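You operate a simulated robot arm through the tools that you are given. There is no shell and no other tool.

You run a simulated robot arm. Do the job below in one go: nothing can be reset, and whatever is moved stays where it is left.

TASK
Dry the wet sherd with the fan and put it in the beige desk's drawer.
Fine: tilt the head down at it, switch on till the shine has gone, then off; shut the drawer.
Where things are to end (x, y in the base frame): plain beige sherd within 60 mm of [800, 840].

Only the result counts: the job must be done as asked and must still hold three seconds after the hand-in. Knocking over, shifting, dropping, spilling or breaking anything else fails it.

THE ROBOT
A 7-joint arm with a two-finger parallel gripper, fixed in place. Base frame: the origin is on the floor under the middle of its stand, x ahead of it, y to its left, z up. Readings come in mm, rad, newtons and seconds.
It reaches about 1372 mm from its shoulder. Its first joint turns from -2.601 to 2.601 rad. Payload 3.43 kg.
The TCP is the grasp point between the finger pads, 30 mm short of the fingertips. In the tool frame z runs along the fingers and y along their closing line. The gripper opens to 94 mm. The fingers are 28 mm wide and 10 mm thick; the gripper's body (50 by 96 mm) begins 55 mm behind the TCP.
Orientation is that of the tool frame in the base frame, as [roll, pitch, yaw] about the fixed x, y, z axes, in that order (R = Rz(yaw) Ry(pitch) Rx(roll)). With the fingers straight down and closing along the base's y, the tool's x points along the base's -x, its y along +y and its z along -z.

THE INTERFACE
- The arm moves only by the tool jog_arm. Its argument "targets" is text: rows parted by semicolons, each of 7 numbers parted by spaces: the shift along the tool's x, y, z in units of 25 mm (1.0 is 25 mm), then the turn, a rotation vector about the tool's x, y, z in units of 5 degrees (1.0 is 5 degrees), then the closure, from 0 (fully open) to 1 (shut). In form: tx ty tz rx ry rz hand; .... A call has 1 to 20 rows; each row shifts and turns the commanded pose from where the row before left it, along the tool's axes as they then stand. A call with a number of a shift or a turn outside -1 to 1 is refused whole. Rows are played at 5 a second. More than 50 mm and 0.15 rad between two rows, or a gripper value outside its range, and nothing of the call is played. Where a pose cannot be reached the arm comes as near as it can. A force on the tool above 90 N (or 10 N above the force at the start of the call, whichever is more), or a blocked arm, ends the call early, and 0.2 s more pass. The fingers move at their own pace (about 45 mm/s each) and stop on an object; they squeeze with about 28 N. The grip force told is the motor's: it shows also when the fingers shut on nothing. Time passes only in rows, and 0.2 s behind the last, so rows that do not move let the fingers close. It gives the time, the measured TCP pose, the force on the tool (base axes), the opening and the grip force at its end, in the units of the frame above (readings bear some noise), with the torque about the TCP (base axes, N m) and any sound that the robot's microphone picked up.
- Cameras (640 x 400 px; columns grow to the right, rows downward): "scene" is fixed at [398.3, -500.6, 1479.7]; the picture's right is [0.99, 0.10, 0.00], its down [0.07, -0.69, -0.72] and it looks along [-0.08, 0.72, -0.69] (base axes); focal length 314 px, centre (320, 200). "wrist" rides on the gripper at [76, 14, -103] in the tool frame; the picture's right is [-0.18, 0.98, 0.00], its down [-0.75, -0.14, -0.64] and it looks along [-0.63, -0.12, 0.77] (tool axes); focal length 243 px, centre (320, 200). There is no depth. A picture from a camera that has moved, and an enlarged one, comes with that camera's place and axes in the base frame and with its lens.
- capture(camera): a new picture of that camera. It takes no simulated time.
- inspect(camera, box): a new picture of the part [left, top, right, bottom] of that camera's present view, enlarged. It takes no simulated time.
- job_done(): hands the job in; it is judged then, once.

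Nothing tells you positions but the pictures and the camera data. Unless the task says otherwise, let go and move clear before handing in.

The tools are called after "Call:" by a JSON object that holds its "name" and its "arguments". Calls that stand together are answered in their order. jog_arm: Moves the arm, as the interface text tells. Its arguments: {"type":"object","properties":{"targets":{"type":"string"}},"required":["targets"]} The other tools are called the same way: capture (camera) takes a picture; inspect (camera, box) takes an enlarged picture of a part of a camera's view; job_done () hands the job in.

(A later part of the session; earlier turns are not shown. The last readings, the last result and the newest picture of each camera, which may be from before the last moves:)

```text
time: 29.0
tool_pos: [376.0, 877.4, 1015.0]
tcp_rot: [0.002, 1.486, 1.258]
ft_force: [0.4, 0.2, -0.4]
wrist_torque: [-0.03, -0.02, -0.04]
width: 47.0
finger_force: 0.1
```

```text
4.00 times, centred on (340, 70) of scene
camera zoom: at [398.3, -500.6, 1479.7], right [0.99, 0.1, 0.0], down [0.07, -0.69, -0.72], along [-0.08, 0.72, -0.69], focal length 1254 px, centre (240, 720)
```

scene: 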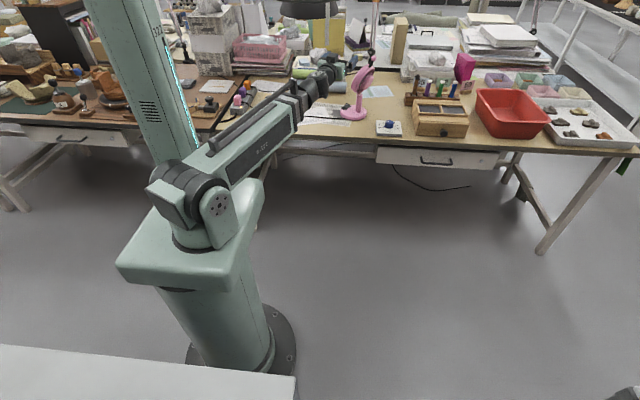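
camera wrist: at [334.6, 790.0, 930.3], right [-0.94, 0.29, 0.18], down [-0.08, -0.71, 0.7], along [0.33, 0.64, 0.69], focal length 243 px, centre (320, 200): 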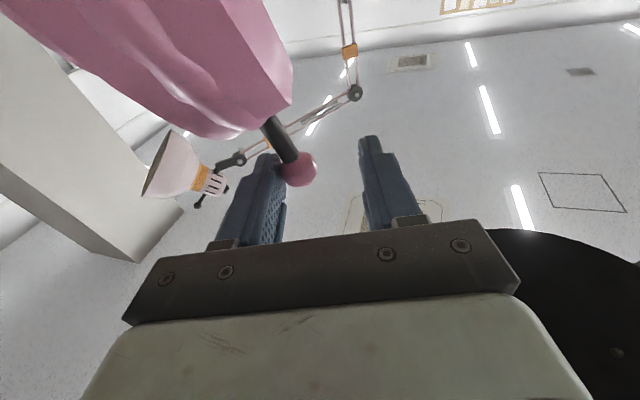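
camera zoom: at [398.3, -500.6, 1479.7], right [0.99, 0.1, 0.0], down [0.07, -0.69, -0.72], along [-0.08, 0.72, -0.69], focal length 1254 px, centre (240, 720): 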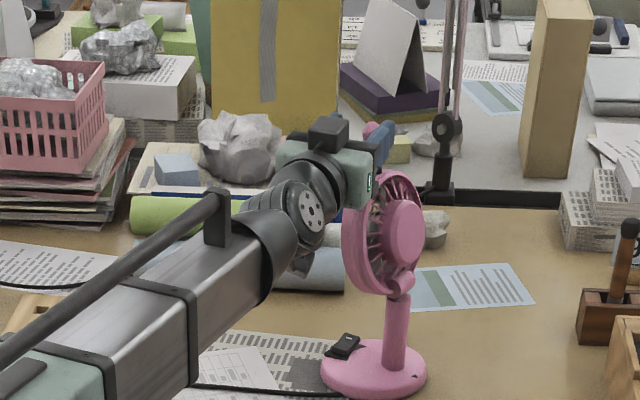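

The head is now tilted about 15° downward, and I need about 32°. I'll push another 47 mm while lowering along the arc, which also keeps the hand below the strap.

Call:
{"name": "jog_arm", "arguments": {"targets": "0.15 0.5 0.03 0 0 0 0.5; 0.2 0.5 0.03 0 0 0 0.5; 0.25 0.5 0.03 0 0 0 0.5; 0.25 0.4 0.03 0 0 0 0.5"}}

Call:
{"name": "capture", "arguments": {"camera": "wrist"}}

Call:
{"name": "inspect", "arguments": {"camera": "scene", "box": [280, 20, 400, 120]}}

```text
time: 30.0
tool_pos: [345.9, 889.2, 994.8]
tcp_rot: [-0.555, 1.552, 0.729]
ft_force: [10.4, -2.2, 75.4]
wrist_torque: [-0.19, -2.68, -0.09]
width: 53.4
finger_force: 5.6
out of reach, approached as far as the arm can: row 3, 4
```

```text
taken
camera wrist: at [305.3, 795.3, 917.6], right [-0.95, 0.28, 0.17], down [-0.06, -0.66, 0.75], along [0.32, 0.69, 0.64], focal length 243 px, centre (320, 200)
```

wrist: 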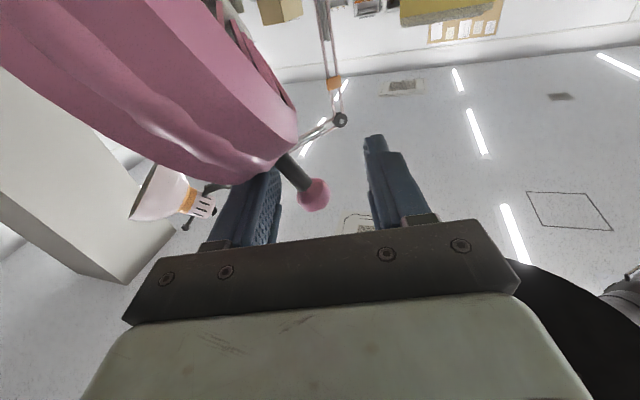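

```text
4.00 times, centred on (340, 70) of scene
camera zoom: at [398.3, -500.6, 1479.7], right [0.99, 0.1, 0.0], down [0.07, -0.69, -0.72], along [-0.08, 0.72, -0.69], focal length 1254 px, centre (240, 720)
```

zoom: 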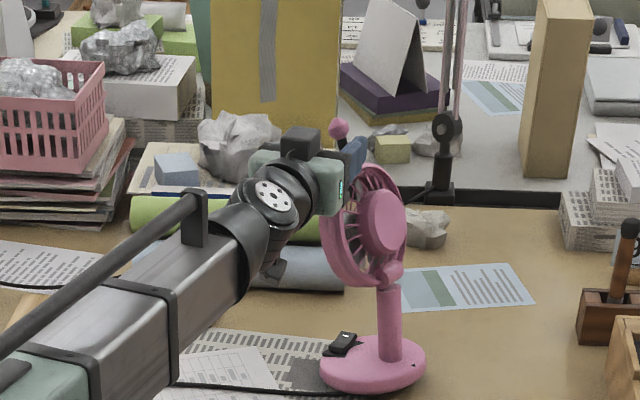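

The force reads 75 N upward, so a finger is bearing down on the head's rim. I'll lift straight up at once.

Call:
{"name": "jog_arm", "arguments": {"targets": "-0.3 -0.1 0 0 0 0 0.5; -0.4 -0.1 0 0 0 0 0.5"}}

Call:
{"name": "capture", "arguments": {"camera": "wrist"}}

Call:
{"name": "inspect", "arguments": {"camera": "scene", "box": [280, 20, 400, 120]}}

```text
time: 30.6
tool_pos: [347.2, 892.1, 997.2]
tcp_rot: [-1.132, 1.529, 0.154]
ft_force: [3.2, -1.1, 0.2]
wrist_torque: [0.0, -0.04, -0.03]
width: 48.7
finger_force: 1.4
out of reach, approached as far as the arm can: row 1
```

```text
taken
camera wrist: at [307.8, 797.7, 919.5], right [-0.95, 0.28, 0.15], down [-0.08, -0.66, 0.75], along [0.3, 0.7, 0.65], focal length 243 px, centre (320, 200)
```

wrist: 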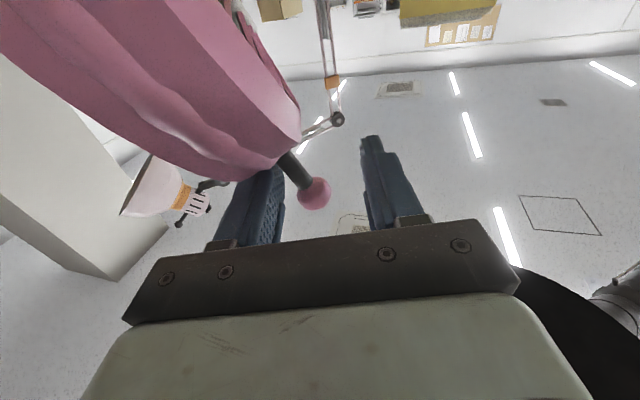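

```text
4.00 times, centred on (340, 70) of scene
camera zoom: at [398.3, -500.6, 1479.7], right [0.99, 0.1, 0.0], down [0.07, -0.69, -0.72], along [-0.08, 0.72, -0.69], focal length 1254 px, centre (240, 720)
```

zoom: 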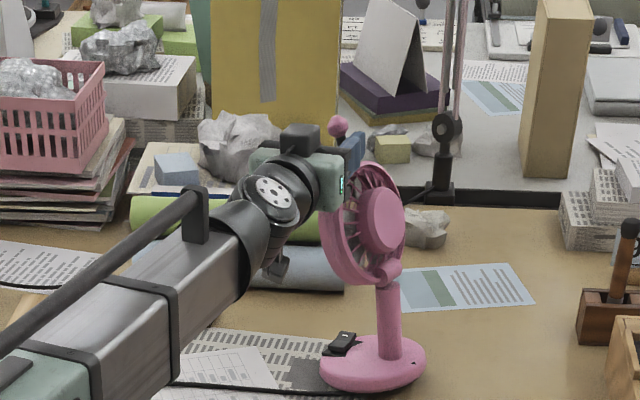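

The force is gone. I'll check closely whether the fan's base still sits flat and in place.

Call:
{"name": "inspect", "arguments": {"camera": "scene", "box": [336, 48, 392, 124]}}

Call:
{"name": "inspect", "arguments": {"camera": "scene", "box": [328, 90, 392, 130]}}

```text
5.26 times, centred on (364, 86) of scene
camera zoom: at [398.3, -500.6, 1479.7], right [0.99, 0.1, 0.0], down [0.07, -0.69, -0.72], along [-0.08, 0.72, -0.69], focal length 1650 px, centre (88, 800)
```

zoom: 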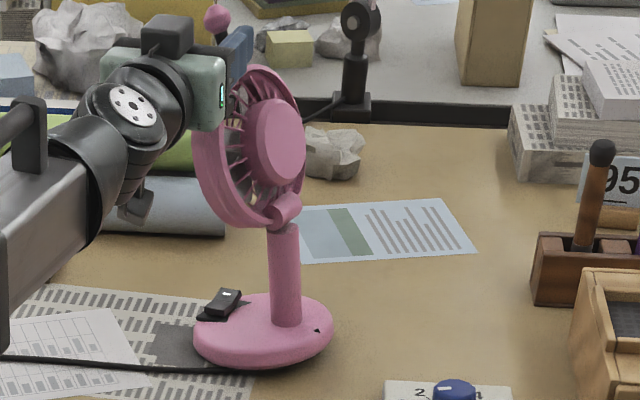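

```text
10.00 times, centred on (360, 110) of scene
camera zoom: at [398.3, -500.6, 1479.7], right [0.99, 0.1, 0.0], down [0.07, -0.69, -0.72], along [-0.08, 0.72, -0.69], focal length 3136 px, centre (-80, 1100)
```

zoom: 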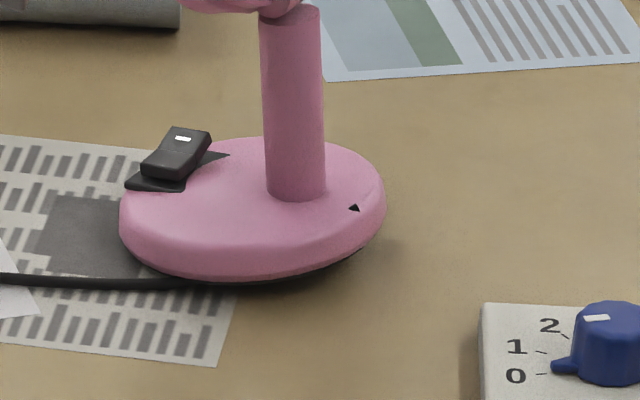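

The fan's base has tipped: its right rear edge has lifted, and my finger on the rim is holding it there. I'll back off slowly so it settles.

Call:
{"name": "jog_arm", "arguments": {"targets": "0 -0.15 0 0 0 0 0.5; 0 -0.15 0 0 0 0 0.5; 0 -0.15 0 0 0 0 0.5"}}

Call:
{"name": "inspect", "arguments": {"camera": "scene", "box": [336, 48, 392, 124]}}

Call:
{"name": "capture", "arguments": {"camera": "wrist"}}

```text
time: 31.4
tool_pos: [355.1, 887.8, 1000.6]
tcp_rot: [-1.054, 1.523, 0.235]
ft_force: [2.5, -1.5, -0.1]
wrist_torque: [-0.02, -0.05, -0.03]
width: 48.9
finger_force: 1.5
```

```text
5.26 times, centred on (364, 86) of scene
camera zoom: at [398.3, -500.6, 1479.7], right [0.99, 0.1, 0.0], down [0.07, -0.69, -0.72], along [-0.08, 0.72, -0.69], focal length 1650 px, centre (88, 800)
```

zoom: 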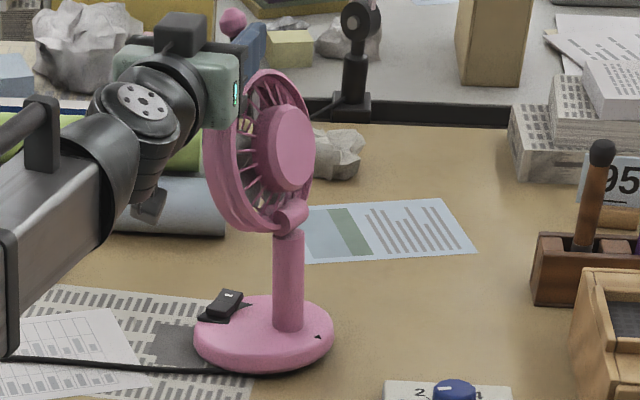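

```text
taken
camera wrist: at [318.5, 794.3, 922.7], right [-0.95, 0.27, 0.14], down [-0.08, -0.66, 0.74], along [0.3, 0.7, 0.65], focal length 243 px, centre (320, 200)
```

wrist: 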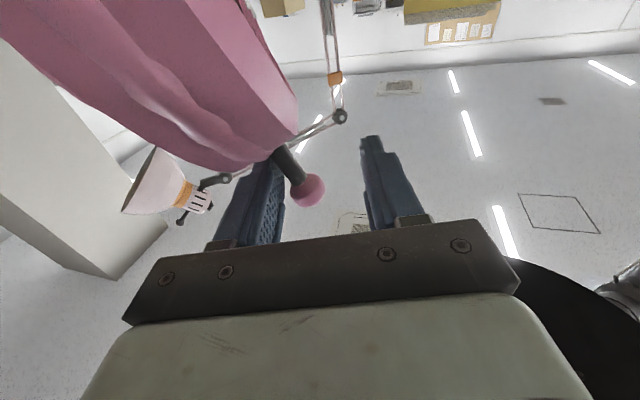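

The fan is settling back as I retreat. I'll keep backing off slowly until the force is gone.

Call:
{"name": "jog_arm", "arguments": {"targets": "0 -0.15 0 0 0 0 0.5; 0 -0.15 0 0 0 0 0.5; 0 -0.15 0 0 0 0 0.5; 0 -0.1 0 0 0 0 0.5"}}

Call:
{"name": "inspect", "arguments": {"camera": "scene", "box": [336, 48, 392, 124]}}

Call:
{"name": "capture", "arguments": {"camera": "wrist"}}

```text
time: 32.4
tool_pos: [370.4, 883.8, 1001.7]
tcp_rot: [-1.061, 1.522, 0.228]
ft_force: [3.1, -1.4, -0.6]
wrist_torque: [0.01, -0.05, -0.04]
width: 49.1
finger_force: 2.0
```

```text
5.26 times, centred on (364, 86) of scene
camera zoom: at [398.3, -500.6, 1479.7], right [0.99, 0.1, 0.0], down [0.07, -0.69, -0.72], along [-0.08, 0.72, -0.69], focal length 1650 px, centre (88, 800)
```

zoom: 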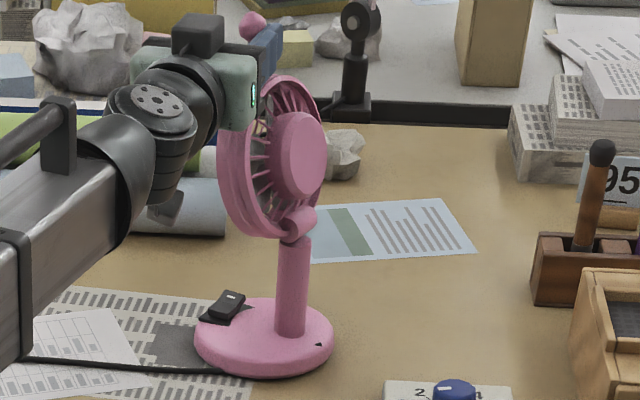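

```text
taken
camera wrist: at [332.2, 790.1, 923.7], right [-0.95, 0.27, 0.14], down [-0.08, -0.66, 0.74], along [0.3, 0.7, 0.65], focal length 243 px, centre (320, 200)
```

wrist: 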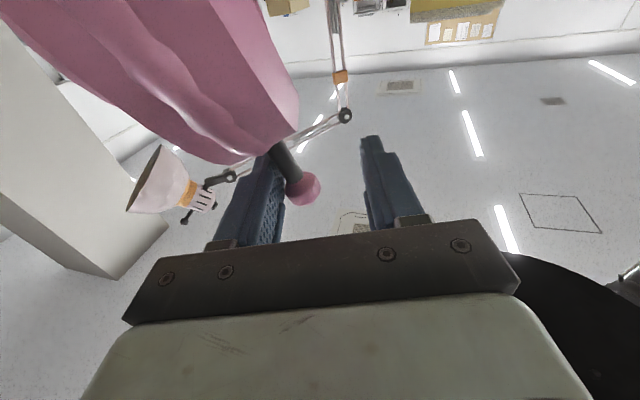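

Nearly flat, with about 3 N still on the finger. I'll back off a little more.

Call:
{"name": "jog_arm", "arguments": {"targets": "0 -0.12 0 0 0 0 0.5; 0 -0.12 0 0 0 0 0.5; 0 -0.12 0 0 0 0 0.5"}}

Call:
{"name": "inspect", "arguments": {"camera": "scene", "box": [336, 48, 392, 124]}}

Call:
{"name": "capture", "arguments": {"camera": "wrist"}}

```text
time: 33.2
tool_pos: [377.8, 881.0, 1002.2]
tcp_rot: [-1.049, 1.523, 0.239]
ft_force: [-0.7, -0.1, -0.5]
wrist_torque: [-0.01, 0.02, 0.01]
width: 47.0
finger_force: 0.0
```

```text
5.26 times, centred on (364, 86) of scene
camera zoom: at [398.3, -500.6, 1479.7], right [0.99, 0.1, 0.0], down [0.07, -0.69, -0.72], along [-0.08, 0.72, -0.69], focal length 1650 px, centre (88, 800)
```

zoom: 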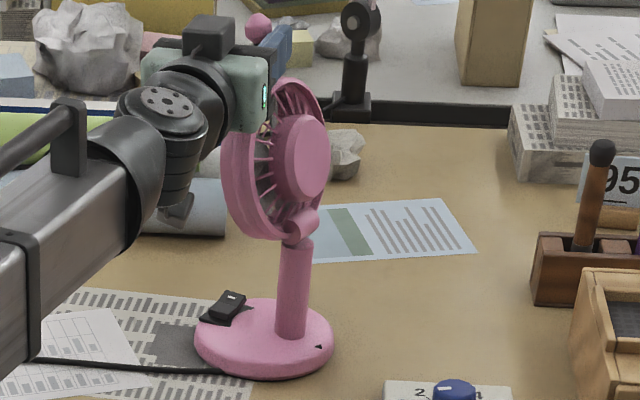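

```text
taken
camera wrist: at [340.5, 787.4, 923.7], right [-0.95, 0.27, 0.14], down [-0.08, -0.66, 0.74], along [0.3, 0.7, 0.65], focal length 243 px, centre (320, 200)
```

wrist: 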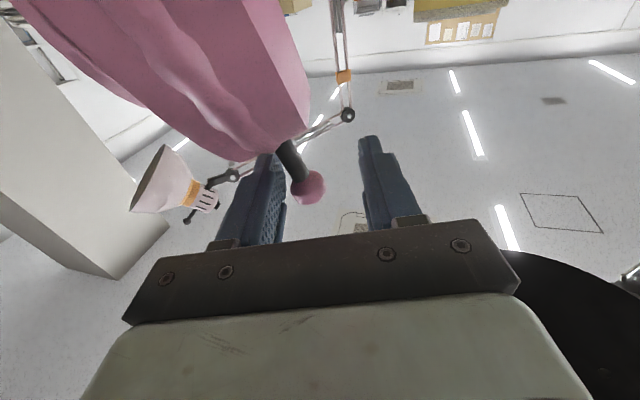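

The fan is flat again in its original place with no force on it. The head may be near its hinge limit, or I was pushing too low. I'll raise the fingers to the ball's height and try a gentle nudge.

Call:
{"name": "jog_arm", "arguments": {"targets": "-0.35 0 0 0 0 0 0.5; -0.35 0 0 0 0 0 0.5; 0 0.2 0 0 0 0 0.5; 0 0.15 0 0 0 0 0.5"}}

Call:
{"name": "inspect", "arguments": {"camera": "scene", "box": [336, 48, 392, 124]}}

Call:
{"name": "capture", "arguments": {"camera": "wrist"}}

```text
time: 34.2
tool_pos: [369.5, 883.9, 1020.1]
tcp_rot: [-1.057, 1.522, 0.231]
ft_force: [3.4, -1.0, 2.2]
wrist_torque: [0.02, -0.04, -0.04]
width: 48.9
finger_force: 1.7
```

```text
5.26 times, centred on (364, 86) of scene
camera zoom: at [398.3, -500.6, 1479.7], right [0.99, 0.1, 0.0], down [0.07, -0.69, -0.72], along [-0.08, 0.72, -0.69], focal length 1650 px, centre (88, 800)
```

zoom: 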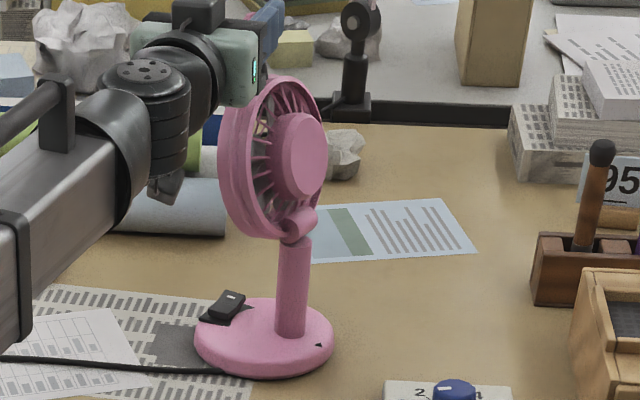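

```text
taken
camera wrist: at [331.8, 789.9, 941.7], right [-0.95, 0.27, 0.14], down [-0.08, -0.66, 0.74], along [0.3, 0.7, 0.65], focal length 243 px, centre (320, 200)
```

wrist: 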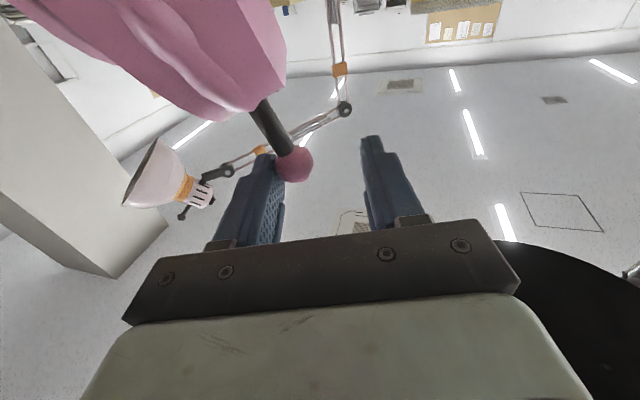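

The push at the ball reads 3.4 N and the base starts to tip again, so the head is at its full downward tilt. I'll back off, open the fingers and withdraw straight back from the lever.

Call:
{"name": "jog_arm", "arguments": {"targets": "0 -0.15 0 0 0 0 0.5; 0 -0.2 0 0 0 0 0.5; 0 -0.25 0 0 0 0 0.3; 0 0 0 0 0 0 0.15; 0 0 0 0 0 0 0; 0 0 0 0 0 0 0; 0 0 -0.6 0 0 0 0; 0 0 -0.8 0 0 0 0; 0 0 -0.8 0 0 0 0; 0 0 -0.8 0 0 0 0"}}

Call:
{"name": "inspect", "arguments": {"camera": "scene", "box": [336, 48, 392, 124]}}

Call:
{"name": "capture", "arguments": {"camera": "wrist"}}

```text
time: 36.4
tool_pos: [362.5, 807.6, 1017.7]
tcp_rot: [-1.057, 1.523, 0.232]
ft_force: [-0.5, 0.2, 0.3]
wrist_torque: [-0.01, 0.0, -0.01]
width: 93.9
finger_force: 0.0
```

```text
5.26 times, centred on (364, 86) of scene
camera zoom: at [398.3, -500.6, 1479.7], right [0.99, 0.1, 0.0], down [0.07, -0.69, -0.72], along [-0.08, 0.72, -0.69], focal length 1650 px, centre (88, 800)
```

zoom: 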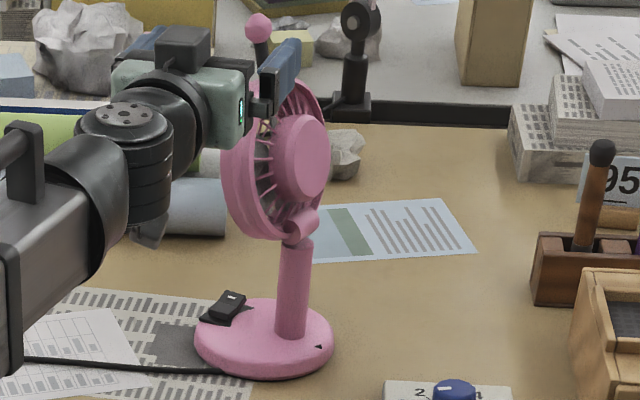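

```text
taken
camera wrist: at [324.7, 713.7, 940.0], right [-0.95, 0.27, 0.14], down [-0.08, -0.66, 0.74], along [0.3, 0.7, 0.65], focal length 243 px, centre (320, 200)
```

wrist: 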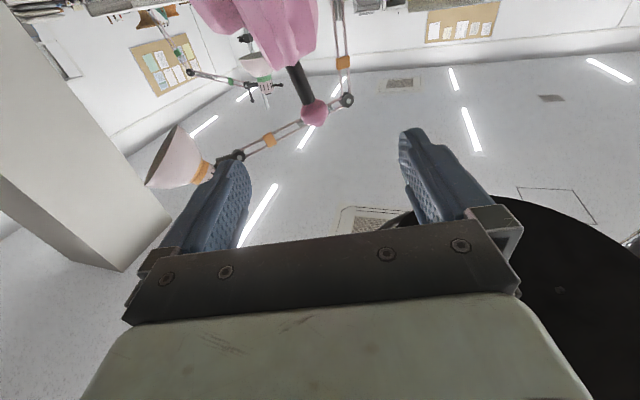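

The fan rests flat with the head tilted down. I'll back away and tilt the hand down again to look at the fan and its switch.

Call:
{"name": "jog_arm", "arguments": {"targets": "0 0 -1 0 0 0 0; 0 0 -1 0 0 0 0; 0 0 -1 0 0 0 0; 0 0 -1 0 0 0 0; 0 0 -1 0 0 0 0; 0 0 0 0 1 0 0; 0 0 0 0 1 0 0; 0 0 0 0 1 0 0; 0 0 0 0 1 0 0; 0 0 0 0 1 0 0; 0 0 0 0 1 0 0; 0 0 0 0 1 0 0; 0 0 0 0 1 0 0; 0 0 0 0 1 0 0"}}

Call:
{"name": "capture", "arguments": {"camera": "wrist"}}

Call:
{"name": "inspect", "arguments": {"camera": "wrist", "box": [240, 20, 440, 240]}}

```text
time: 39.4
tool_pos: [328.0, 687.5, 1014.0]
tcp_rot: [-3.082, 0.809, -1.81]
ft_force: [0.3, -0.5, -0.9]
wrist_torque: [0.0, 0.02, -0.03]
width: 94.2
finger_force: 0.0
```

```text
taken
camera wrist: at [279.3, 569.7, 1030.7], right [-0.91, 0.4, 0.09], down [0.11, 0.03, 0.99], along [0.39, 0.92, -0.07], focal length 243 px, centre (320, 200)
```

wrist: 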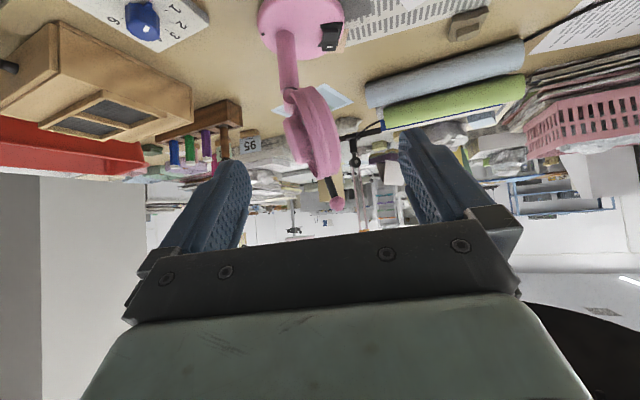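

```text
1.82 times, centred on (340, 130) of wrist
camera zoom: at [279.3, 569.7, 1030.7], right [-0.91, 0.4, 0.09], down [0.11, 0.03, 0.99], along [0.39, 0.92, -0.07], focal length 441 px, centre (284, 327)
```

zoom: 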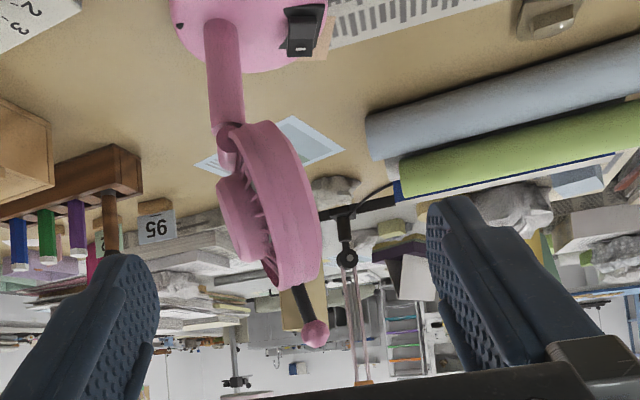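

The head stays tilted down about 17°, at its limit, and the base is flat. Next I'll close the fingers and bring the camera closer to the switch, from the robot side and below the head.

Call:
{"name": "jog_arm", "arguments": {"targets": "0 0 0 -0.683 0 0 1; 0 0 0 0 0.88 0 1; 0 0 0 0 0.88 0 1; 0 0 0 0 0.88 0 1; 0 0 0 0 0.88 0 1; 0 0 0 0 0.88 0 1; 0 0 0 0 0.88 0 1; -0.16 0 0.93 0 0 0 1; -0.16 0 0.93 0 0 0 1; -0.16 0 0.93 0 0 0 1; -0.16 0 0.93 0 0 0 1; -0.16 0 0.93 0 0 0 1; -0.16 0 0.93 0 0 0 1; -0.16 0 0.93 0 0 0 1; -0.16 0 0.93 0 0 0 1; -0.16 0 0.93 0 0 0 1"}}

Call:
{"name": "capture", "arguments": {"camera": "wrist"}}

Call:
{"name": "capture", "arguments": {"camera": "scene"}}

```text
time: 42.8
tool_pos: [353.2, 788.5, 830.2]
tcp_rot: [3.141, 0.347, -1.81]
ft_force: [0.0, 0.5, 0.3]
wrist_torque: [-0.04, -0.01, -0.03]
width: 0.0
finger_force: 28.4
```

```text
taken
camera wrist: at [315.0, 688.6, 902.2], right [-0.91, 0.4, 0.06], down [0.25, 0.44, 0.86], along [0.32, 0.8, -0.51], focal length 243 px, centre (320, 200)
```

wrist: 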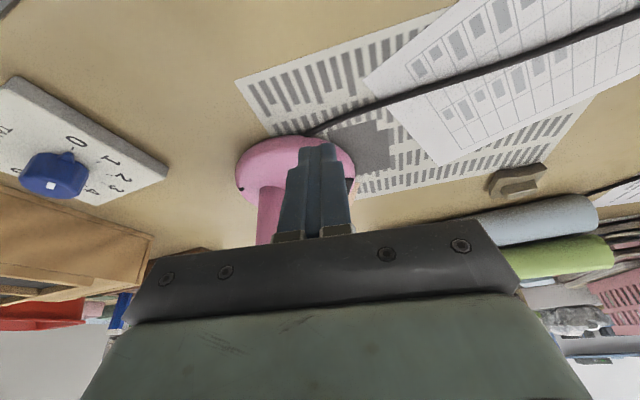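

```text
taken
```

scene: 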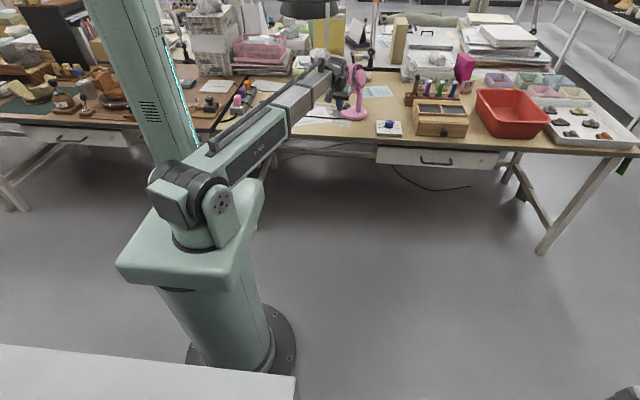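

The closed fingers hide the switch, so I'll open them for a clear look.

Call:
{"name": "jog_arm", "arguments": {"targets": "0 0 0 0 0 0 0; 0 0 0 0 0 0 0; 0 0 0 0 0 0 0; 0 0 0 0 0 0 0; 0 0 0 0 0 0 0"}}

Call:
{"name": "inspect", "arguments": {"camera": "wrist", "box": [220, 120, 400, 240]}}

Call:
{"name": "inspect", "arguments": {"camera": "wrist", "box": [310, 130, 370, 190]}}

Call:
{"name": "inspect", "arguments": {"camera": "wrist", "box": [480, 150, 560, 210]}}

```text
time: 44.0
tool_pos: [353.1, 790.4, 831.3]
tcp_rot: [3.141, 0.347, -1.809]
ft_force: [-0.1, 0.3, 0.1]
wrist_torque: [0.01, -0.01, -0.02]
width: 93.9
finger_force: 0.0
```

```text
3.33 times, centred on (310, 180) of wrist
camera zoom: at [315.0, 688.4, 902.4], right [-0.91, 0.4, 0.06], down [0.25, 0.44, 0.86], along [0.32, 0.8, -0.51], focal length 809 px, centre (353, 267)
```

zoom: 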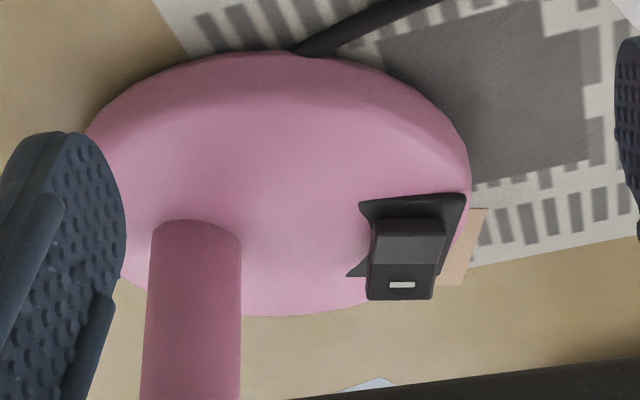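

```text
6.67 times, centred on (340, 160) of wrist
camera zoom: at [315.0, 688.4, 902.4], right [-0.91, 0.4, 0.06], down [0.25, 0.44, 0.86], along [0.32, 0.8, -0.51], focal length 1618 px, centre (187, 467)
```

zoom: 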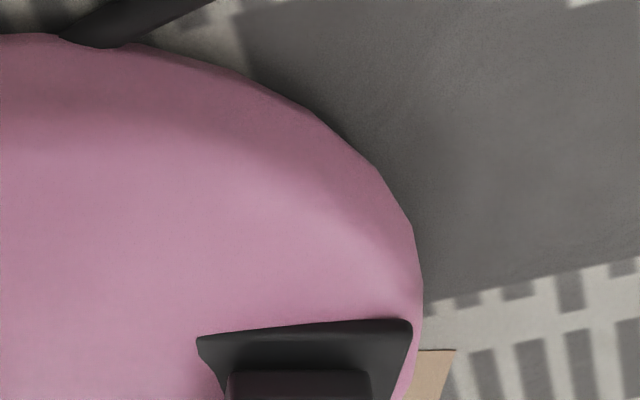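

```text
6.67 times, centred on (520, 180) of wrist
camera zoom: at [315.0, 688.4, 902.4], right [-0.91, 0.4, 0.06], down [0.25, 0.44, 0.86], along [0.32, 0.8, -0.51], focal length 1618 px, centre (-1013, 333)
```

zoom: 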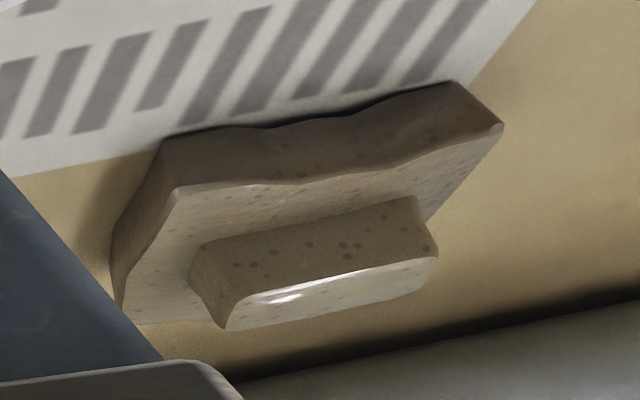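

The switch is a rocker whose far end, carrying a white mark, is raised at about (385, 907, 775). I'll turn the hand to come in low from the front-left of the fan, clear of the tilted head, with the fingers closed.

Call:
{"name": "jog_arm", "arguments": {"targets": "0 0 0 0.357 0 0.981 1; 0 0 0 0.357 0 0.981 1; 0 0 0 0.357 0 0.981 1; 0 0 0 0.357 0 0.981 1; 0 0 0 0.357 0 0.981 1; 0 0 0 0.357 0 0.981 1; 0 0 0 0 -1 0 1; 0 0 0 0 -1 0 1; 0 0 0 0 -1 0 1; 0 0 0 0 -1 0 1; 0 0 0 0 -1 0 1; 0 0 0 0 -1 0 1; 0 0 0 0 -1 0 1; 0 0 0 0 -1 0 1; 0 0.8 0 0 0 0 1; 0 0.8 0 0 0 0 1; 0 0.8 0 0 0 0 1"}}

Call:
{"name": "capture", "arguments": {"camera": "wrist"}}

Call:
{"name": "capture", "arguments": {"camera": "scene"}}

```text
time: 47.6
tool_pos: [308.1, 832.9, 832.0]
tcp_rot: [-3.14, 1.046, -2.355]
ft_force: [1.0, 0.5, 0.1]
wrist_torque: [-0.02, -0.02, 0.03]
width: 0.1
finger_force: 27.5
```

```text
taken
camera wrist: at [209.6, 752.7, 817.4], right [-0.63, 0.76, 0.16], down [-0.03, -0.23, 0.97], along [0.78, 0.61, 0.16], focal length 243 px, centre (320, 200)
```

wrist: 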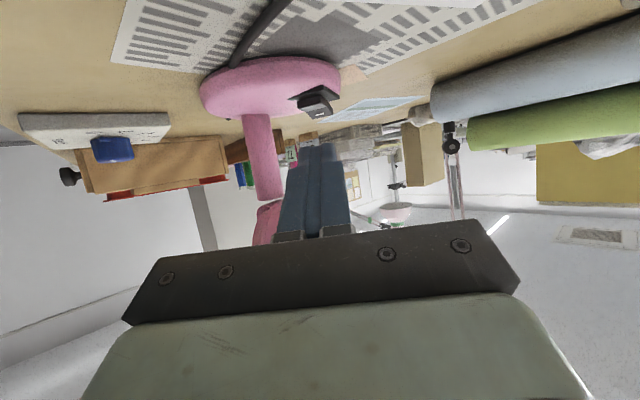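

```text
taken
```

scene: 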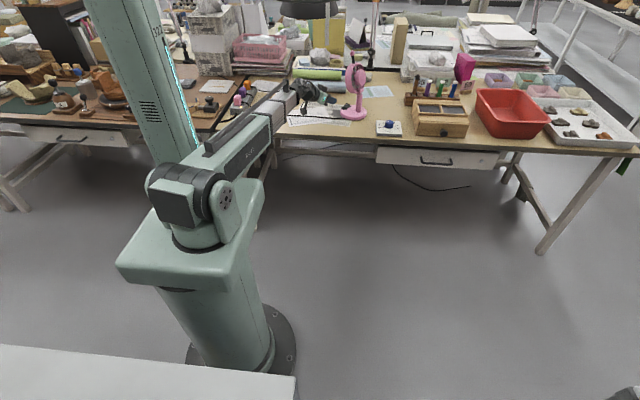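

The arm reached the pose. I'll zoom on the switch from this side for a precise position before pressing.

Call:
{"name": "inspect", "arguments": {"camera": "wrist", "box": [260, 60, 380, 170]}}

Call:
{"name": "inspect", "arguments": {"camera": "scene", "box": [280, 60, 380, 130]}}

```text
3.64 times, centred on (320, 115) of wrist
camera zoom: at [209.6, 752.7, 817.4], right [-0.63, 0.76, 0.16], down [-0.03, -0.23, 0.97], along [0.78, 0.61, 0.16], focal length 882 px, centre (320, 509)
```

zoom: 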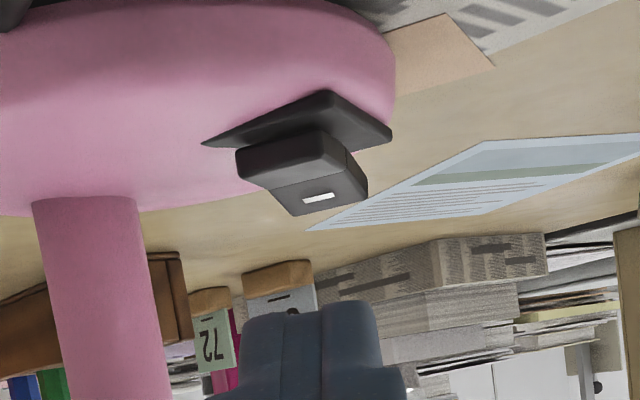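

```text
5.71 times, centred on (330, 95) of scene
camera zoom: at [398.3, -500.6, 1479.7], right [0.99, 0.1, 0.0], down [0.07, -0.69, -0.72], along [-0.08, 0.72, -0.69], focal length 1792 px, centre (263, 800)
```

zoom: 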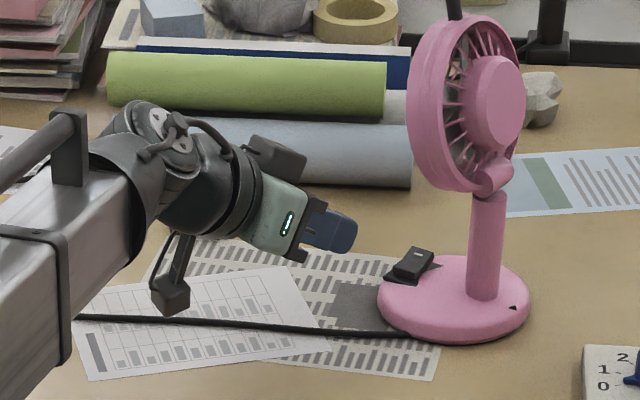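

The white mark is at (385, 905, 776). I'll bring the fingertip above it first, 25–30 mm high, then look.

Call:
{"name": "jog_arm", "arguments": {"targets": "-0.429 -0.028 0.741 0 0 0 1; -0.429 -0.028 0.741 0 0 0 1; -0.429 -0.028 0.741 0 0 0 1; -0.429 -0.028 0.741 0 0 0 1; 0.35 0 0.2 0 0 0 1"}}

Call:
{"name": "capture", "arguments": {"camera": "wrist"}}

Call:
{"name": "inspect", "arguments": {"camera": "scene", "box": [310, 60, 390, 120]}}

```text
time: 48.8
tool_pos: [372.6, 890.4, 821.2]
tcp_rot: [-3.141, 1.045, -2.355]
ft_force: [0.2, 0.5, 0.3]
wrist_torque: [-0.05, 0.0, -0.02]
width: 0.1
finger_force: 27.6
```

```text
taken
camera wrist: at [274.1, 810.2, 807.6], right [-0.63, 0.76, 0.16], down [-0.03, -0.23, 0.97], along [0.78, 0.61, 0.16], focal length 243 px, centre (320, 200)
```

wrist: 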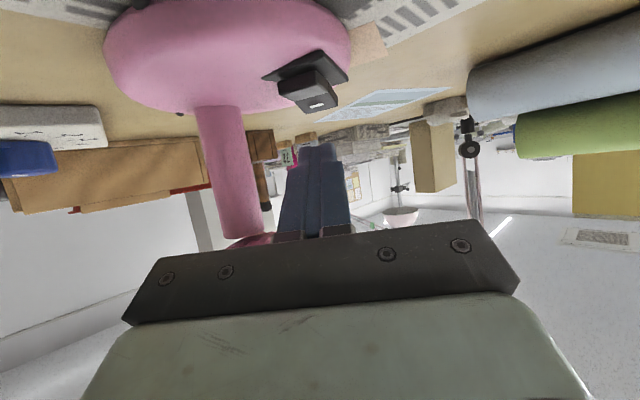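

```text
6.67 times, centred on (350, 90) of scene
camera zoom: at [398.3, -500.6, 1479.7], right [0.99, 0.1, 0.0], down [0.07, -0.69, -0.72], along [-0.08, 0.72, -0.69], focal length 2090 px, centre (120, 933)
```

zoom: 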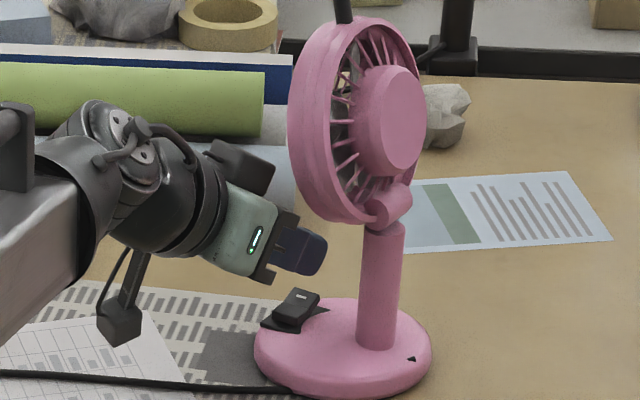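

The tip is aligned 20 mm above the white mark. I'll lower it carefully onto the rocker.

Call:
{"name": "jog_arm", "arguments": {"targets": "0.2077 -0.03 0.12 0 0 0 1; 0.2077 0 0.12 0 0 0 1; 0.2077 0 0.12 0 0 0 1; 0.0692 0 0.04 0 0 0 1; 0.0692 0 0.04 0 0 0 1"}}

Call:
{"name": "inspect", "arguments": {"camera": "scene", "box": [320, 75, 380, 120]}}

Call:
{"name": "inspect", "arguments": {"camera": "wrist", "box": [240, 60, 400, 180]}}

```text
time: 50.0
tool_pos: [372.9, 889.3, 799.8]
tcp_rot: [-3.141, 1.046, -2.357]
ft_force: [0.2, 2.4, 9.7]
wrist_torque: [0.17, -0.2, -0.12]
width: 0.0
finger_force: 28.1
```

```text
8.89 times, centred on (350, 98) of scene
camera zoom: at [398.3, -500.6, 1479.7], right [0.99, 0.1, 0.0], down [0.07, -0.69, -0.72], along [-0.08, 0.72, -0.69], focal length 2787 px, centre (53, 1111)
```

zoom: 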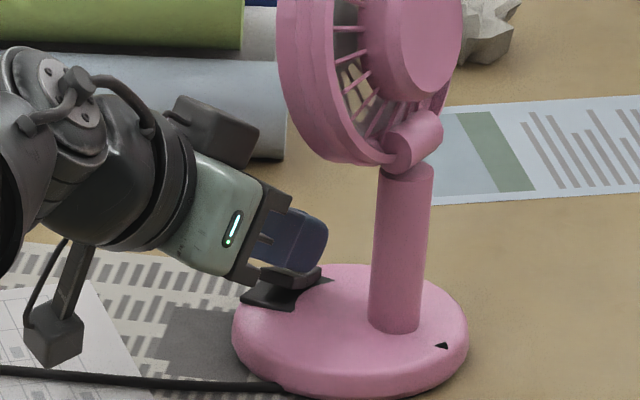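

```text
3.33 times, centred on (320, 120) of wrist
camera zoom: at [274.8, 809.6, 786.1], right [-0.63, 0.76, 0.16], down [-0.03, -0.23, 0.97], along [0.78, 0.61, 0.16], focal length 809 px, centre (320, 467)
```

zoom: 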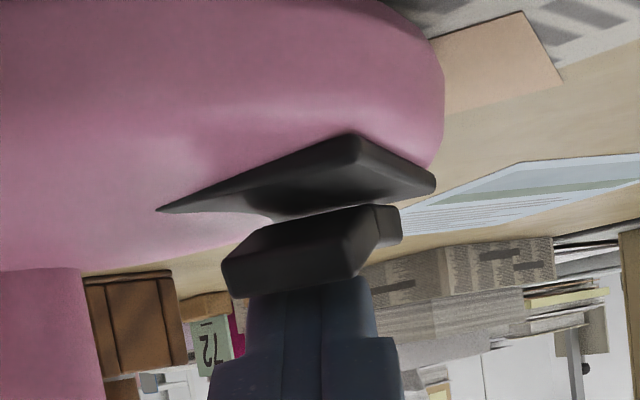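

The rocker took about 10 N and its near end now looks raised. I'll press a hair more, then lift off and check the blades.

Call:
{"name": "jog_arm", "arguments": {"targets": "0.06 0 0.035 0 0 0 1; 0 0 0 0 0 0 1"}}

Call:
{"name": "jog_arm", "arguments": {"targets": "-0.2077 0 -0.12 0 0 0 1; -0.35 0 -0.2 0 0 0 1; -0.35 0 -0.2 0 0 0 1"}}

Call:
{"name": "inspect", "arguments": {"camera": "wrist", "box": [240, 40, 400, 160]}}

Call:
{"name": "inspect", "arguments": {"camera": "scene", "box": [330, 60, 390, 105]}}

Call:
{"name": "inspect", "arguments": {"camera": "scene", "box": [290, 85, 338, 115]}}

```text
time: 50.6
tool_pos: [373.2, 889.6, 799.7]
tcp_rot: [3.141, 1.051, -2.354]
ft_force: [6.5, 6.7, 30.8]
wrist_torque: [0.56, -0.61, -0.1]
width: 0.2
finger_force: 28.4
```

```text
time: 51.4
tool_pos: [372.5, 889.5, 823.8]
tcp_rot: [-3.14, 1.044, -2.358]
ft_force: [-0.9, -0.4, 1.9]
wrist_torque: [0.01, 0.02, 0.02]
width: 0.1
finger_force: 28.1
```

```text
3.33 times, centred on (320, 100) of wrist
camera zoom: at [274.6, 810.0, 810.0], right [-0.63, 0.76, 0.16], down [-0.03, -0.22, 0.97], along [0.78, 0.61, 0.16], focal length 809 px, centre (320, 533)
```

zoom: 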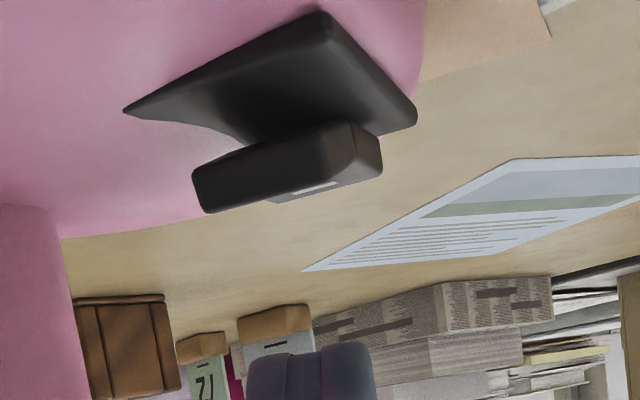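

```text
8.89 times, centred on (360, 82) of scene
camera zoom: at [398.3, -500.6, 1479.7], right [0.99, 0.1, 0.0], down [0.07, -0.69, -0.72], along [-0.08, 0.72, -0.69], focal length 2787 px, centre (-36, 1244)
```

zoom: 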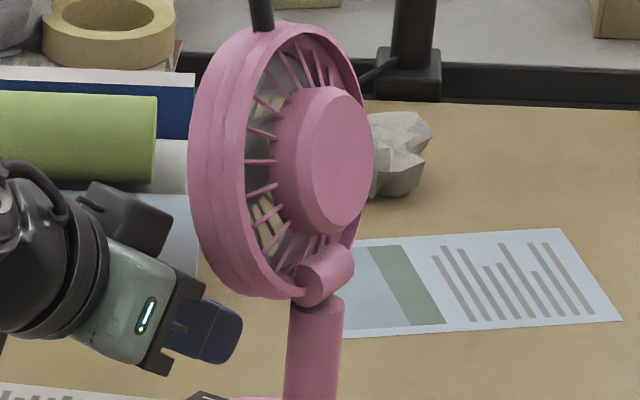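

```text
13.33 times, centred on (314, 100) of scene
camera zoom: at [398.3, -500.6, 1479.7], right [0.99, 0.1, 0.0], down [0.07, -0.69, -0.72], along [-0.08, 0.72, -0.69], focal length 4181 px, centre (400, 1533)
```

zoom: 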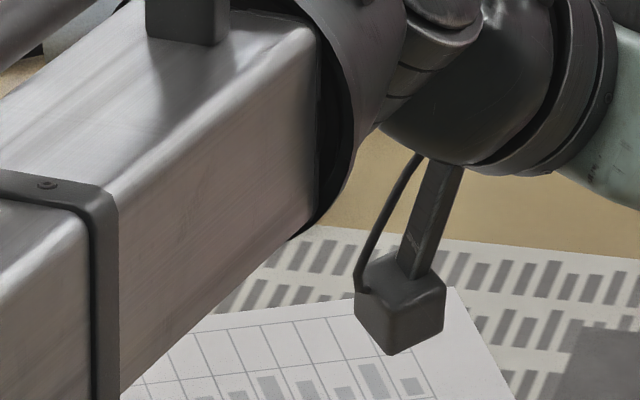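

The rocker has flipped: the marked end is down. I'll withdraw along the same line, out of the air stream, and look at the blades and the sherd.

Call:
{"name": "jog_arm", "arguments": {"targets": "0.429 0.028 -0.741 0 0 0 1; 0.429 0.028 -0.741 0 0 0 1; 0.429 0.028 -0.741 0 0 0 1; 0.429 0.028 -0.741 0 0 0 1; 0.2 -0.5 -0.8 0 0 0 1; 0 -0.5 -0.8 0 1 0 0; 0 -0.5 -0.8 0 1 0 0; 0 0 -0.8 0 1 0 0; 0 0 -0.8 0 1 0 0; 0 0 -0.6 0 1 0 0; 0 0 0 0 1 0 0; 0 0 0 0 1 0 0; 0 0 0 0 1 0 0"}}

Call:
{"name": "capture", "arguments": {"camera": "wrist"}}

Call:
{"name": "capture", "arguments": {"camera": "scene"}}

```text
time: 54.2
tool_pos: [272.3, 740.3, 889.8]
tcp_rot: [-3.14, 0.345, -2.356]
ft_force: [0.7, -0.2, -0.2]
wrist_torque: [-0.03, -0.03, 0.0]
width: 94.1
finger_force: 0.1
```

```text
taken
camera wrist: at [187.6, 674.4, 961.0], right [-0.57, 0.82, 0.06], down [0.45, 0.25, 0.86], along [0.69, 0.52, -0.51], focal length 243 px, centre (320, 200)
```

wrist: 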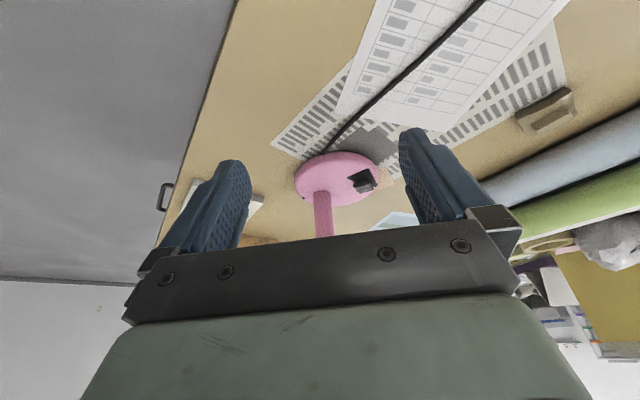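

```text
taken
```

scene: 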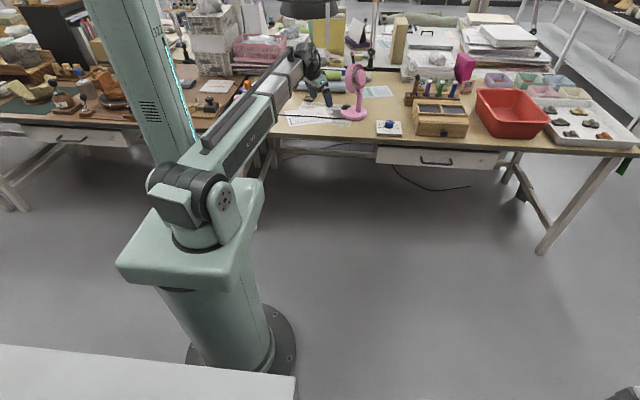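

Call:
{"name": "inspect", "arguments": {"camera": "wrist", "box": [500, 70, 600, 150]}}

Call:
{"name": "inspect", "arguments": {"camera": "scene", "box": [290, 70, 380, 125]}}

Call:
{"name": "inspect", "arguments": {"camera": "wrist", "box": [270, 130, 400, 240]}}

```text
5.00 times, centred on (550, 110) of wrist
camera zoom: at [187.6, 674.4, 961.0], right [-0.57, 0.82, 0.06], down [0.45, 0.25, 0.86], along [0.69, 0.52, -0.51], focal length 1213 px, centre (-830, 650)
```

zoom: 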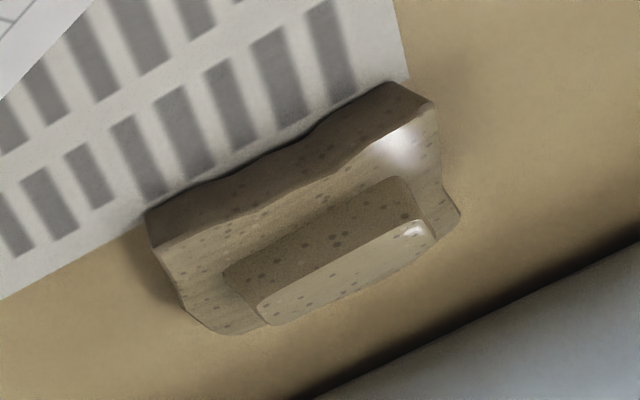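

```text
7.11 times, centred on (335, 98) of scene
camera zoom: at [398.3, -500.6, 1479.7], right [0.99, 0.1, 0.0], down [0.07, -0.69, -0.72], along [-0.08, 0.72, -0.69], focal length 2230 px, centre (213, 929)
```

zoom: 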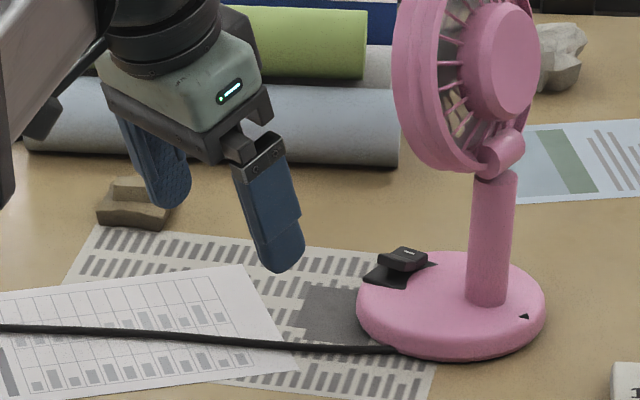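

```text
3.64 times, centred on (335, 185) of wrist
camera zoom: at [187.6, 674.4, 961.0], right [-0.57, 0.82, 0.06], down [0.45, 0.25, 0.86], along [0.69, 0.52, -0.51], focal length 882 px, centre (266, 254)
```

zoom: 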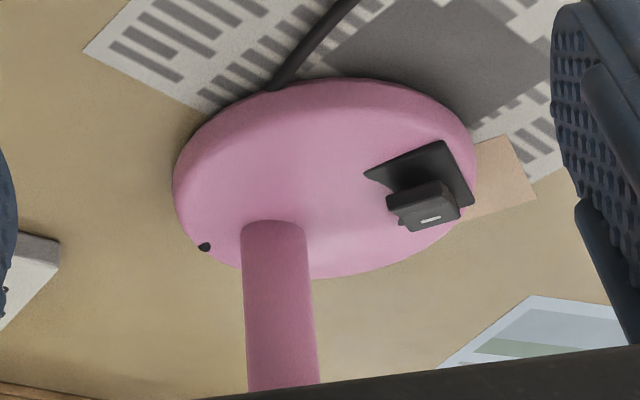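

The sherd still shines. I'll wait a few seconds and compare the blades and the shine to see whether the fan is running.

Call:
{"name": "inspect", "arguments": {"camera": "scene", "box": [340, 60, 376, 90]}}

Call:
{"name": "jog_arm", "arguments": {"targets": "0 0 0 0 0 0 0; 0 0 0 0 0 0 0; 0 0 0 0 0 0 0; 0 0 0 0 0 0 0; 0 0 0 0 0 0 0; 0 0 0 0 0 0 0; 0 0 0 0 0 0 0; 0 0 0 0 0 0 0; 0 0 0 0 0 0 0; 0 0 0 0 0 0 0"}}

Call:
{"name": "inspect", "arguments": {"camera": "scene", "box": [340, 60, 376, 90]}}

Call:
{"name": "inspect", "arguments": {"camera": "wrist", "box": [500, 70, 600, 150]}}

```text
13.33 times, centred on (358, 75) of scene
camera zoom: at [398.3, -500.6, 1479.7], right [0.99, 0.1, 0.0], down [0.07, -0.69, -0.72], along [-0.08, 0.72, -0.69], focal length 4181 px, centre (-187, 1867)
```

zoom: 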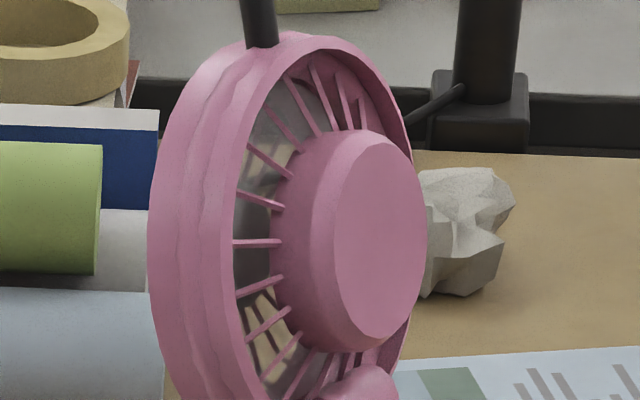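

```text
time: 56.4
tool_pos: [272.2, 739.8, 889.5]
tcp_rot: [-3.141, 0.347, -2.356]
ft_force: [-0.2, -0.5, 0.7]
wrist_torque: [-0.01, -0.02, 0.01]
width: 93.9
finger_force: 0.0
```

```text
13.33 times, centred on (358, 75) of scene
camera zoom: at [398.3, -500.6, 1479.7], right [0.99, 0.1, 0.0], down [0.07, -0.69, -0.72], along [-0.08, 0.72, -0.69], focal length 4181 px, centre (-187, 1867)
```

zoom: 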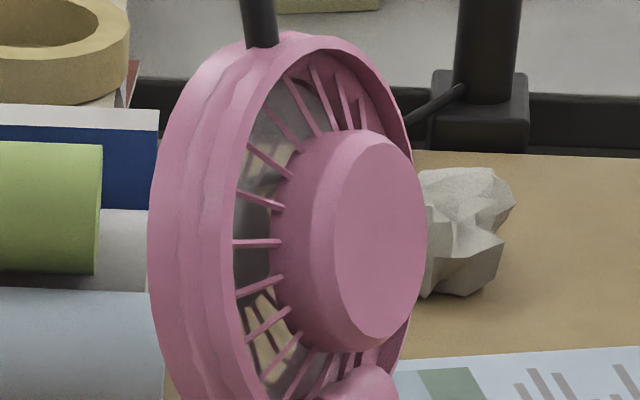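

```text
5.00 times, centred on (550, 110) of wrist
camera zoom: at [187.7, 674.4, 960.8], right [-0.57, 0.82, 0.06], down [0.45, 0.25, 0.86], along [0.69, 0.52, -0.51], focal length 1213 px, centre (-830, 650)
```

zoom: 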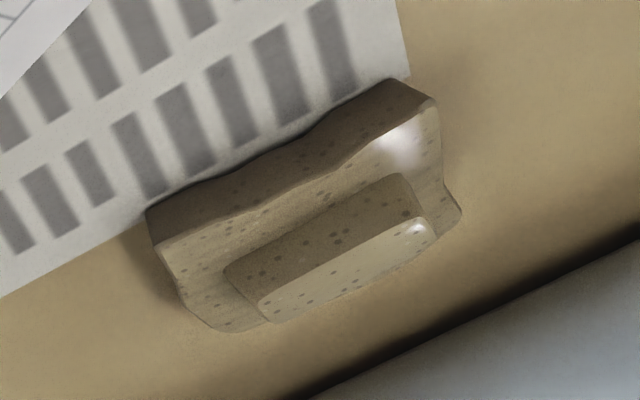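

No clear change yet. I'll wait four more seconds and check the shine again.

Call:
{"name": "jog_arm", "arguments": {"targets": "0 0 0 0 0 0 0; 0 0 0 0 0 0 0; 0 0 0 0 0 0 0; 0 0 0 0 0 0 0; 0 0 0 0 0 0 0; 0 0 0 0 0 0 0; 0 0 0 0 0 0 0; 0 0 0 0 0 0 0; 0 0 0 0 0 0 0; 0 0 0 0 0 0 0; 0 0 0 0 0 0 0; 0 0 0 0 0 0 0; 0 0 0 0 0 0 0; 0 0 0 0 0 0 0; 0 0 0 0 0 0 0; 0 0 0 0 0 0 0; 0 0 0 0 0 0 0; 0 0 0 0 0 0 0; 0 0 0 0 0 0 0; 0 0 0 0 0 0 0"}}

Call:
{"name": "inspect", "arguments": {"camera": "wrist", "box": [500, 70, 600, 150]}}

Call:
{"name": "inspect", "arguments": {"camera": "scene", "box": [290, 70, 380, 125]}}

```text
time: 60.6
tool_pos: [270.9, 739.7, 889.8]
tcp_rot: [3.141, 0.346, -2.356]
ft_force: [0.4, 0.4, 0.6]
wrist_torque: [-0.03, -0.02, 0.01]
width: 93.9
finger_force: 0.1
```

```text
5.00 times, centred on (550, 110) of wrist
camera zoom: at [187.7, 674.4, 960.8], right [-0.57, 0.82, 0.06], down [0.45, 0.25, 0.86], along [0.69, 0.52, -0.51], focal length 1213 px, centre (-830, 650)
```

zoom: 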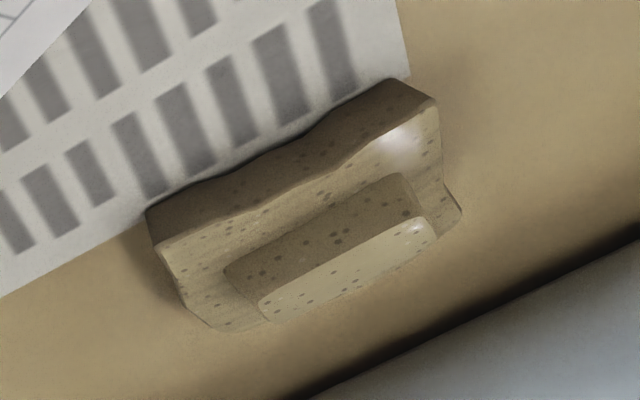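

```text
7.11 times, centred on (335, 98) of scene
camera zoom: at [398.3, -500.6, 1479.7], right [0.99, 0.1, 0.0], down [0.07, -0.69, -0.72], along [-0.08, 0.72, -0.69], focal length 2230 px, centre (213, 929)
```

zoom: 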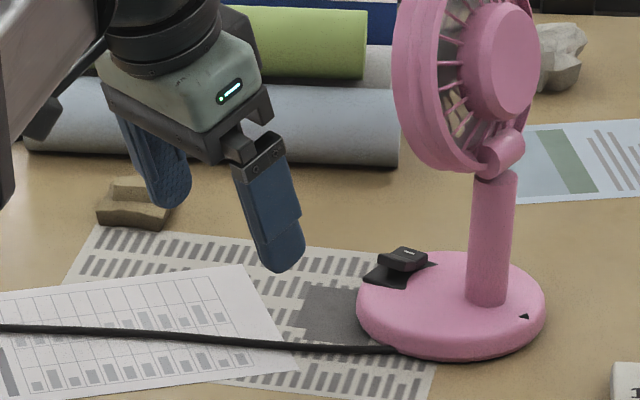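

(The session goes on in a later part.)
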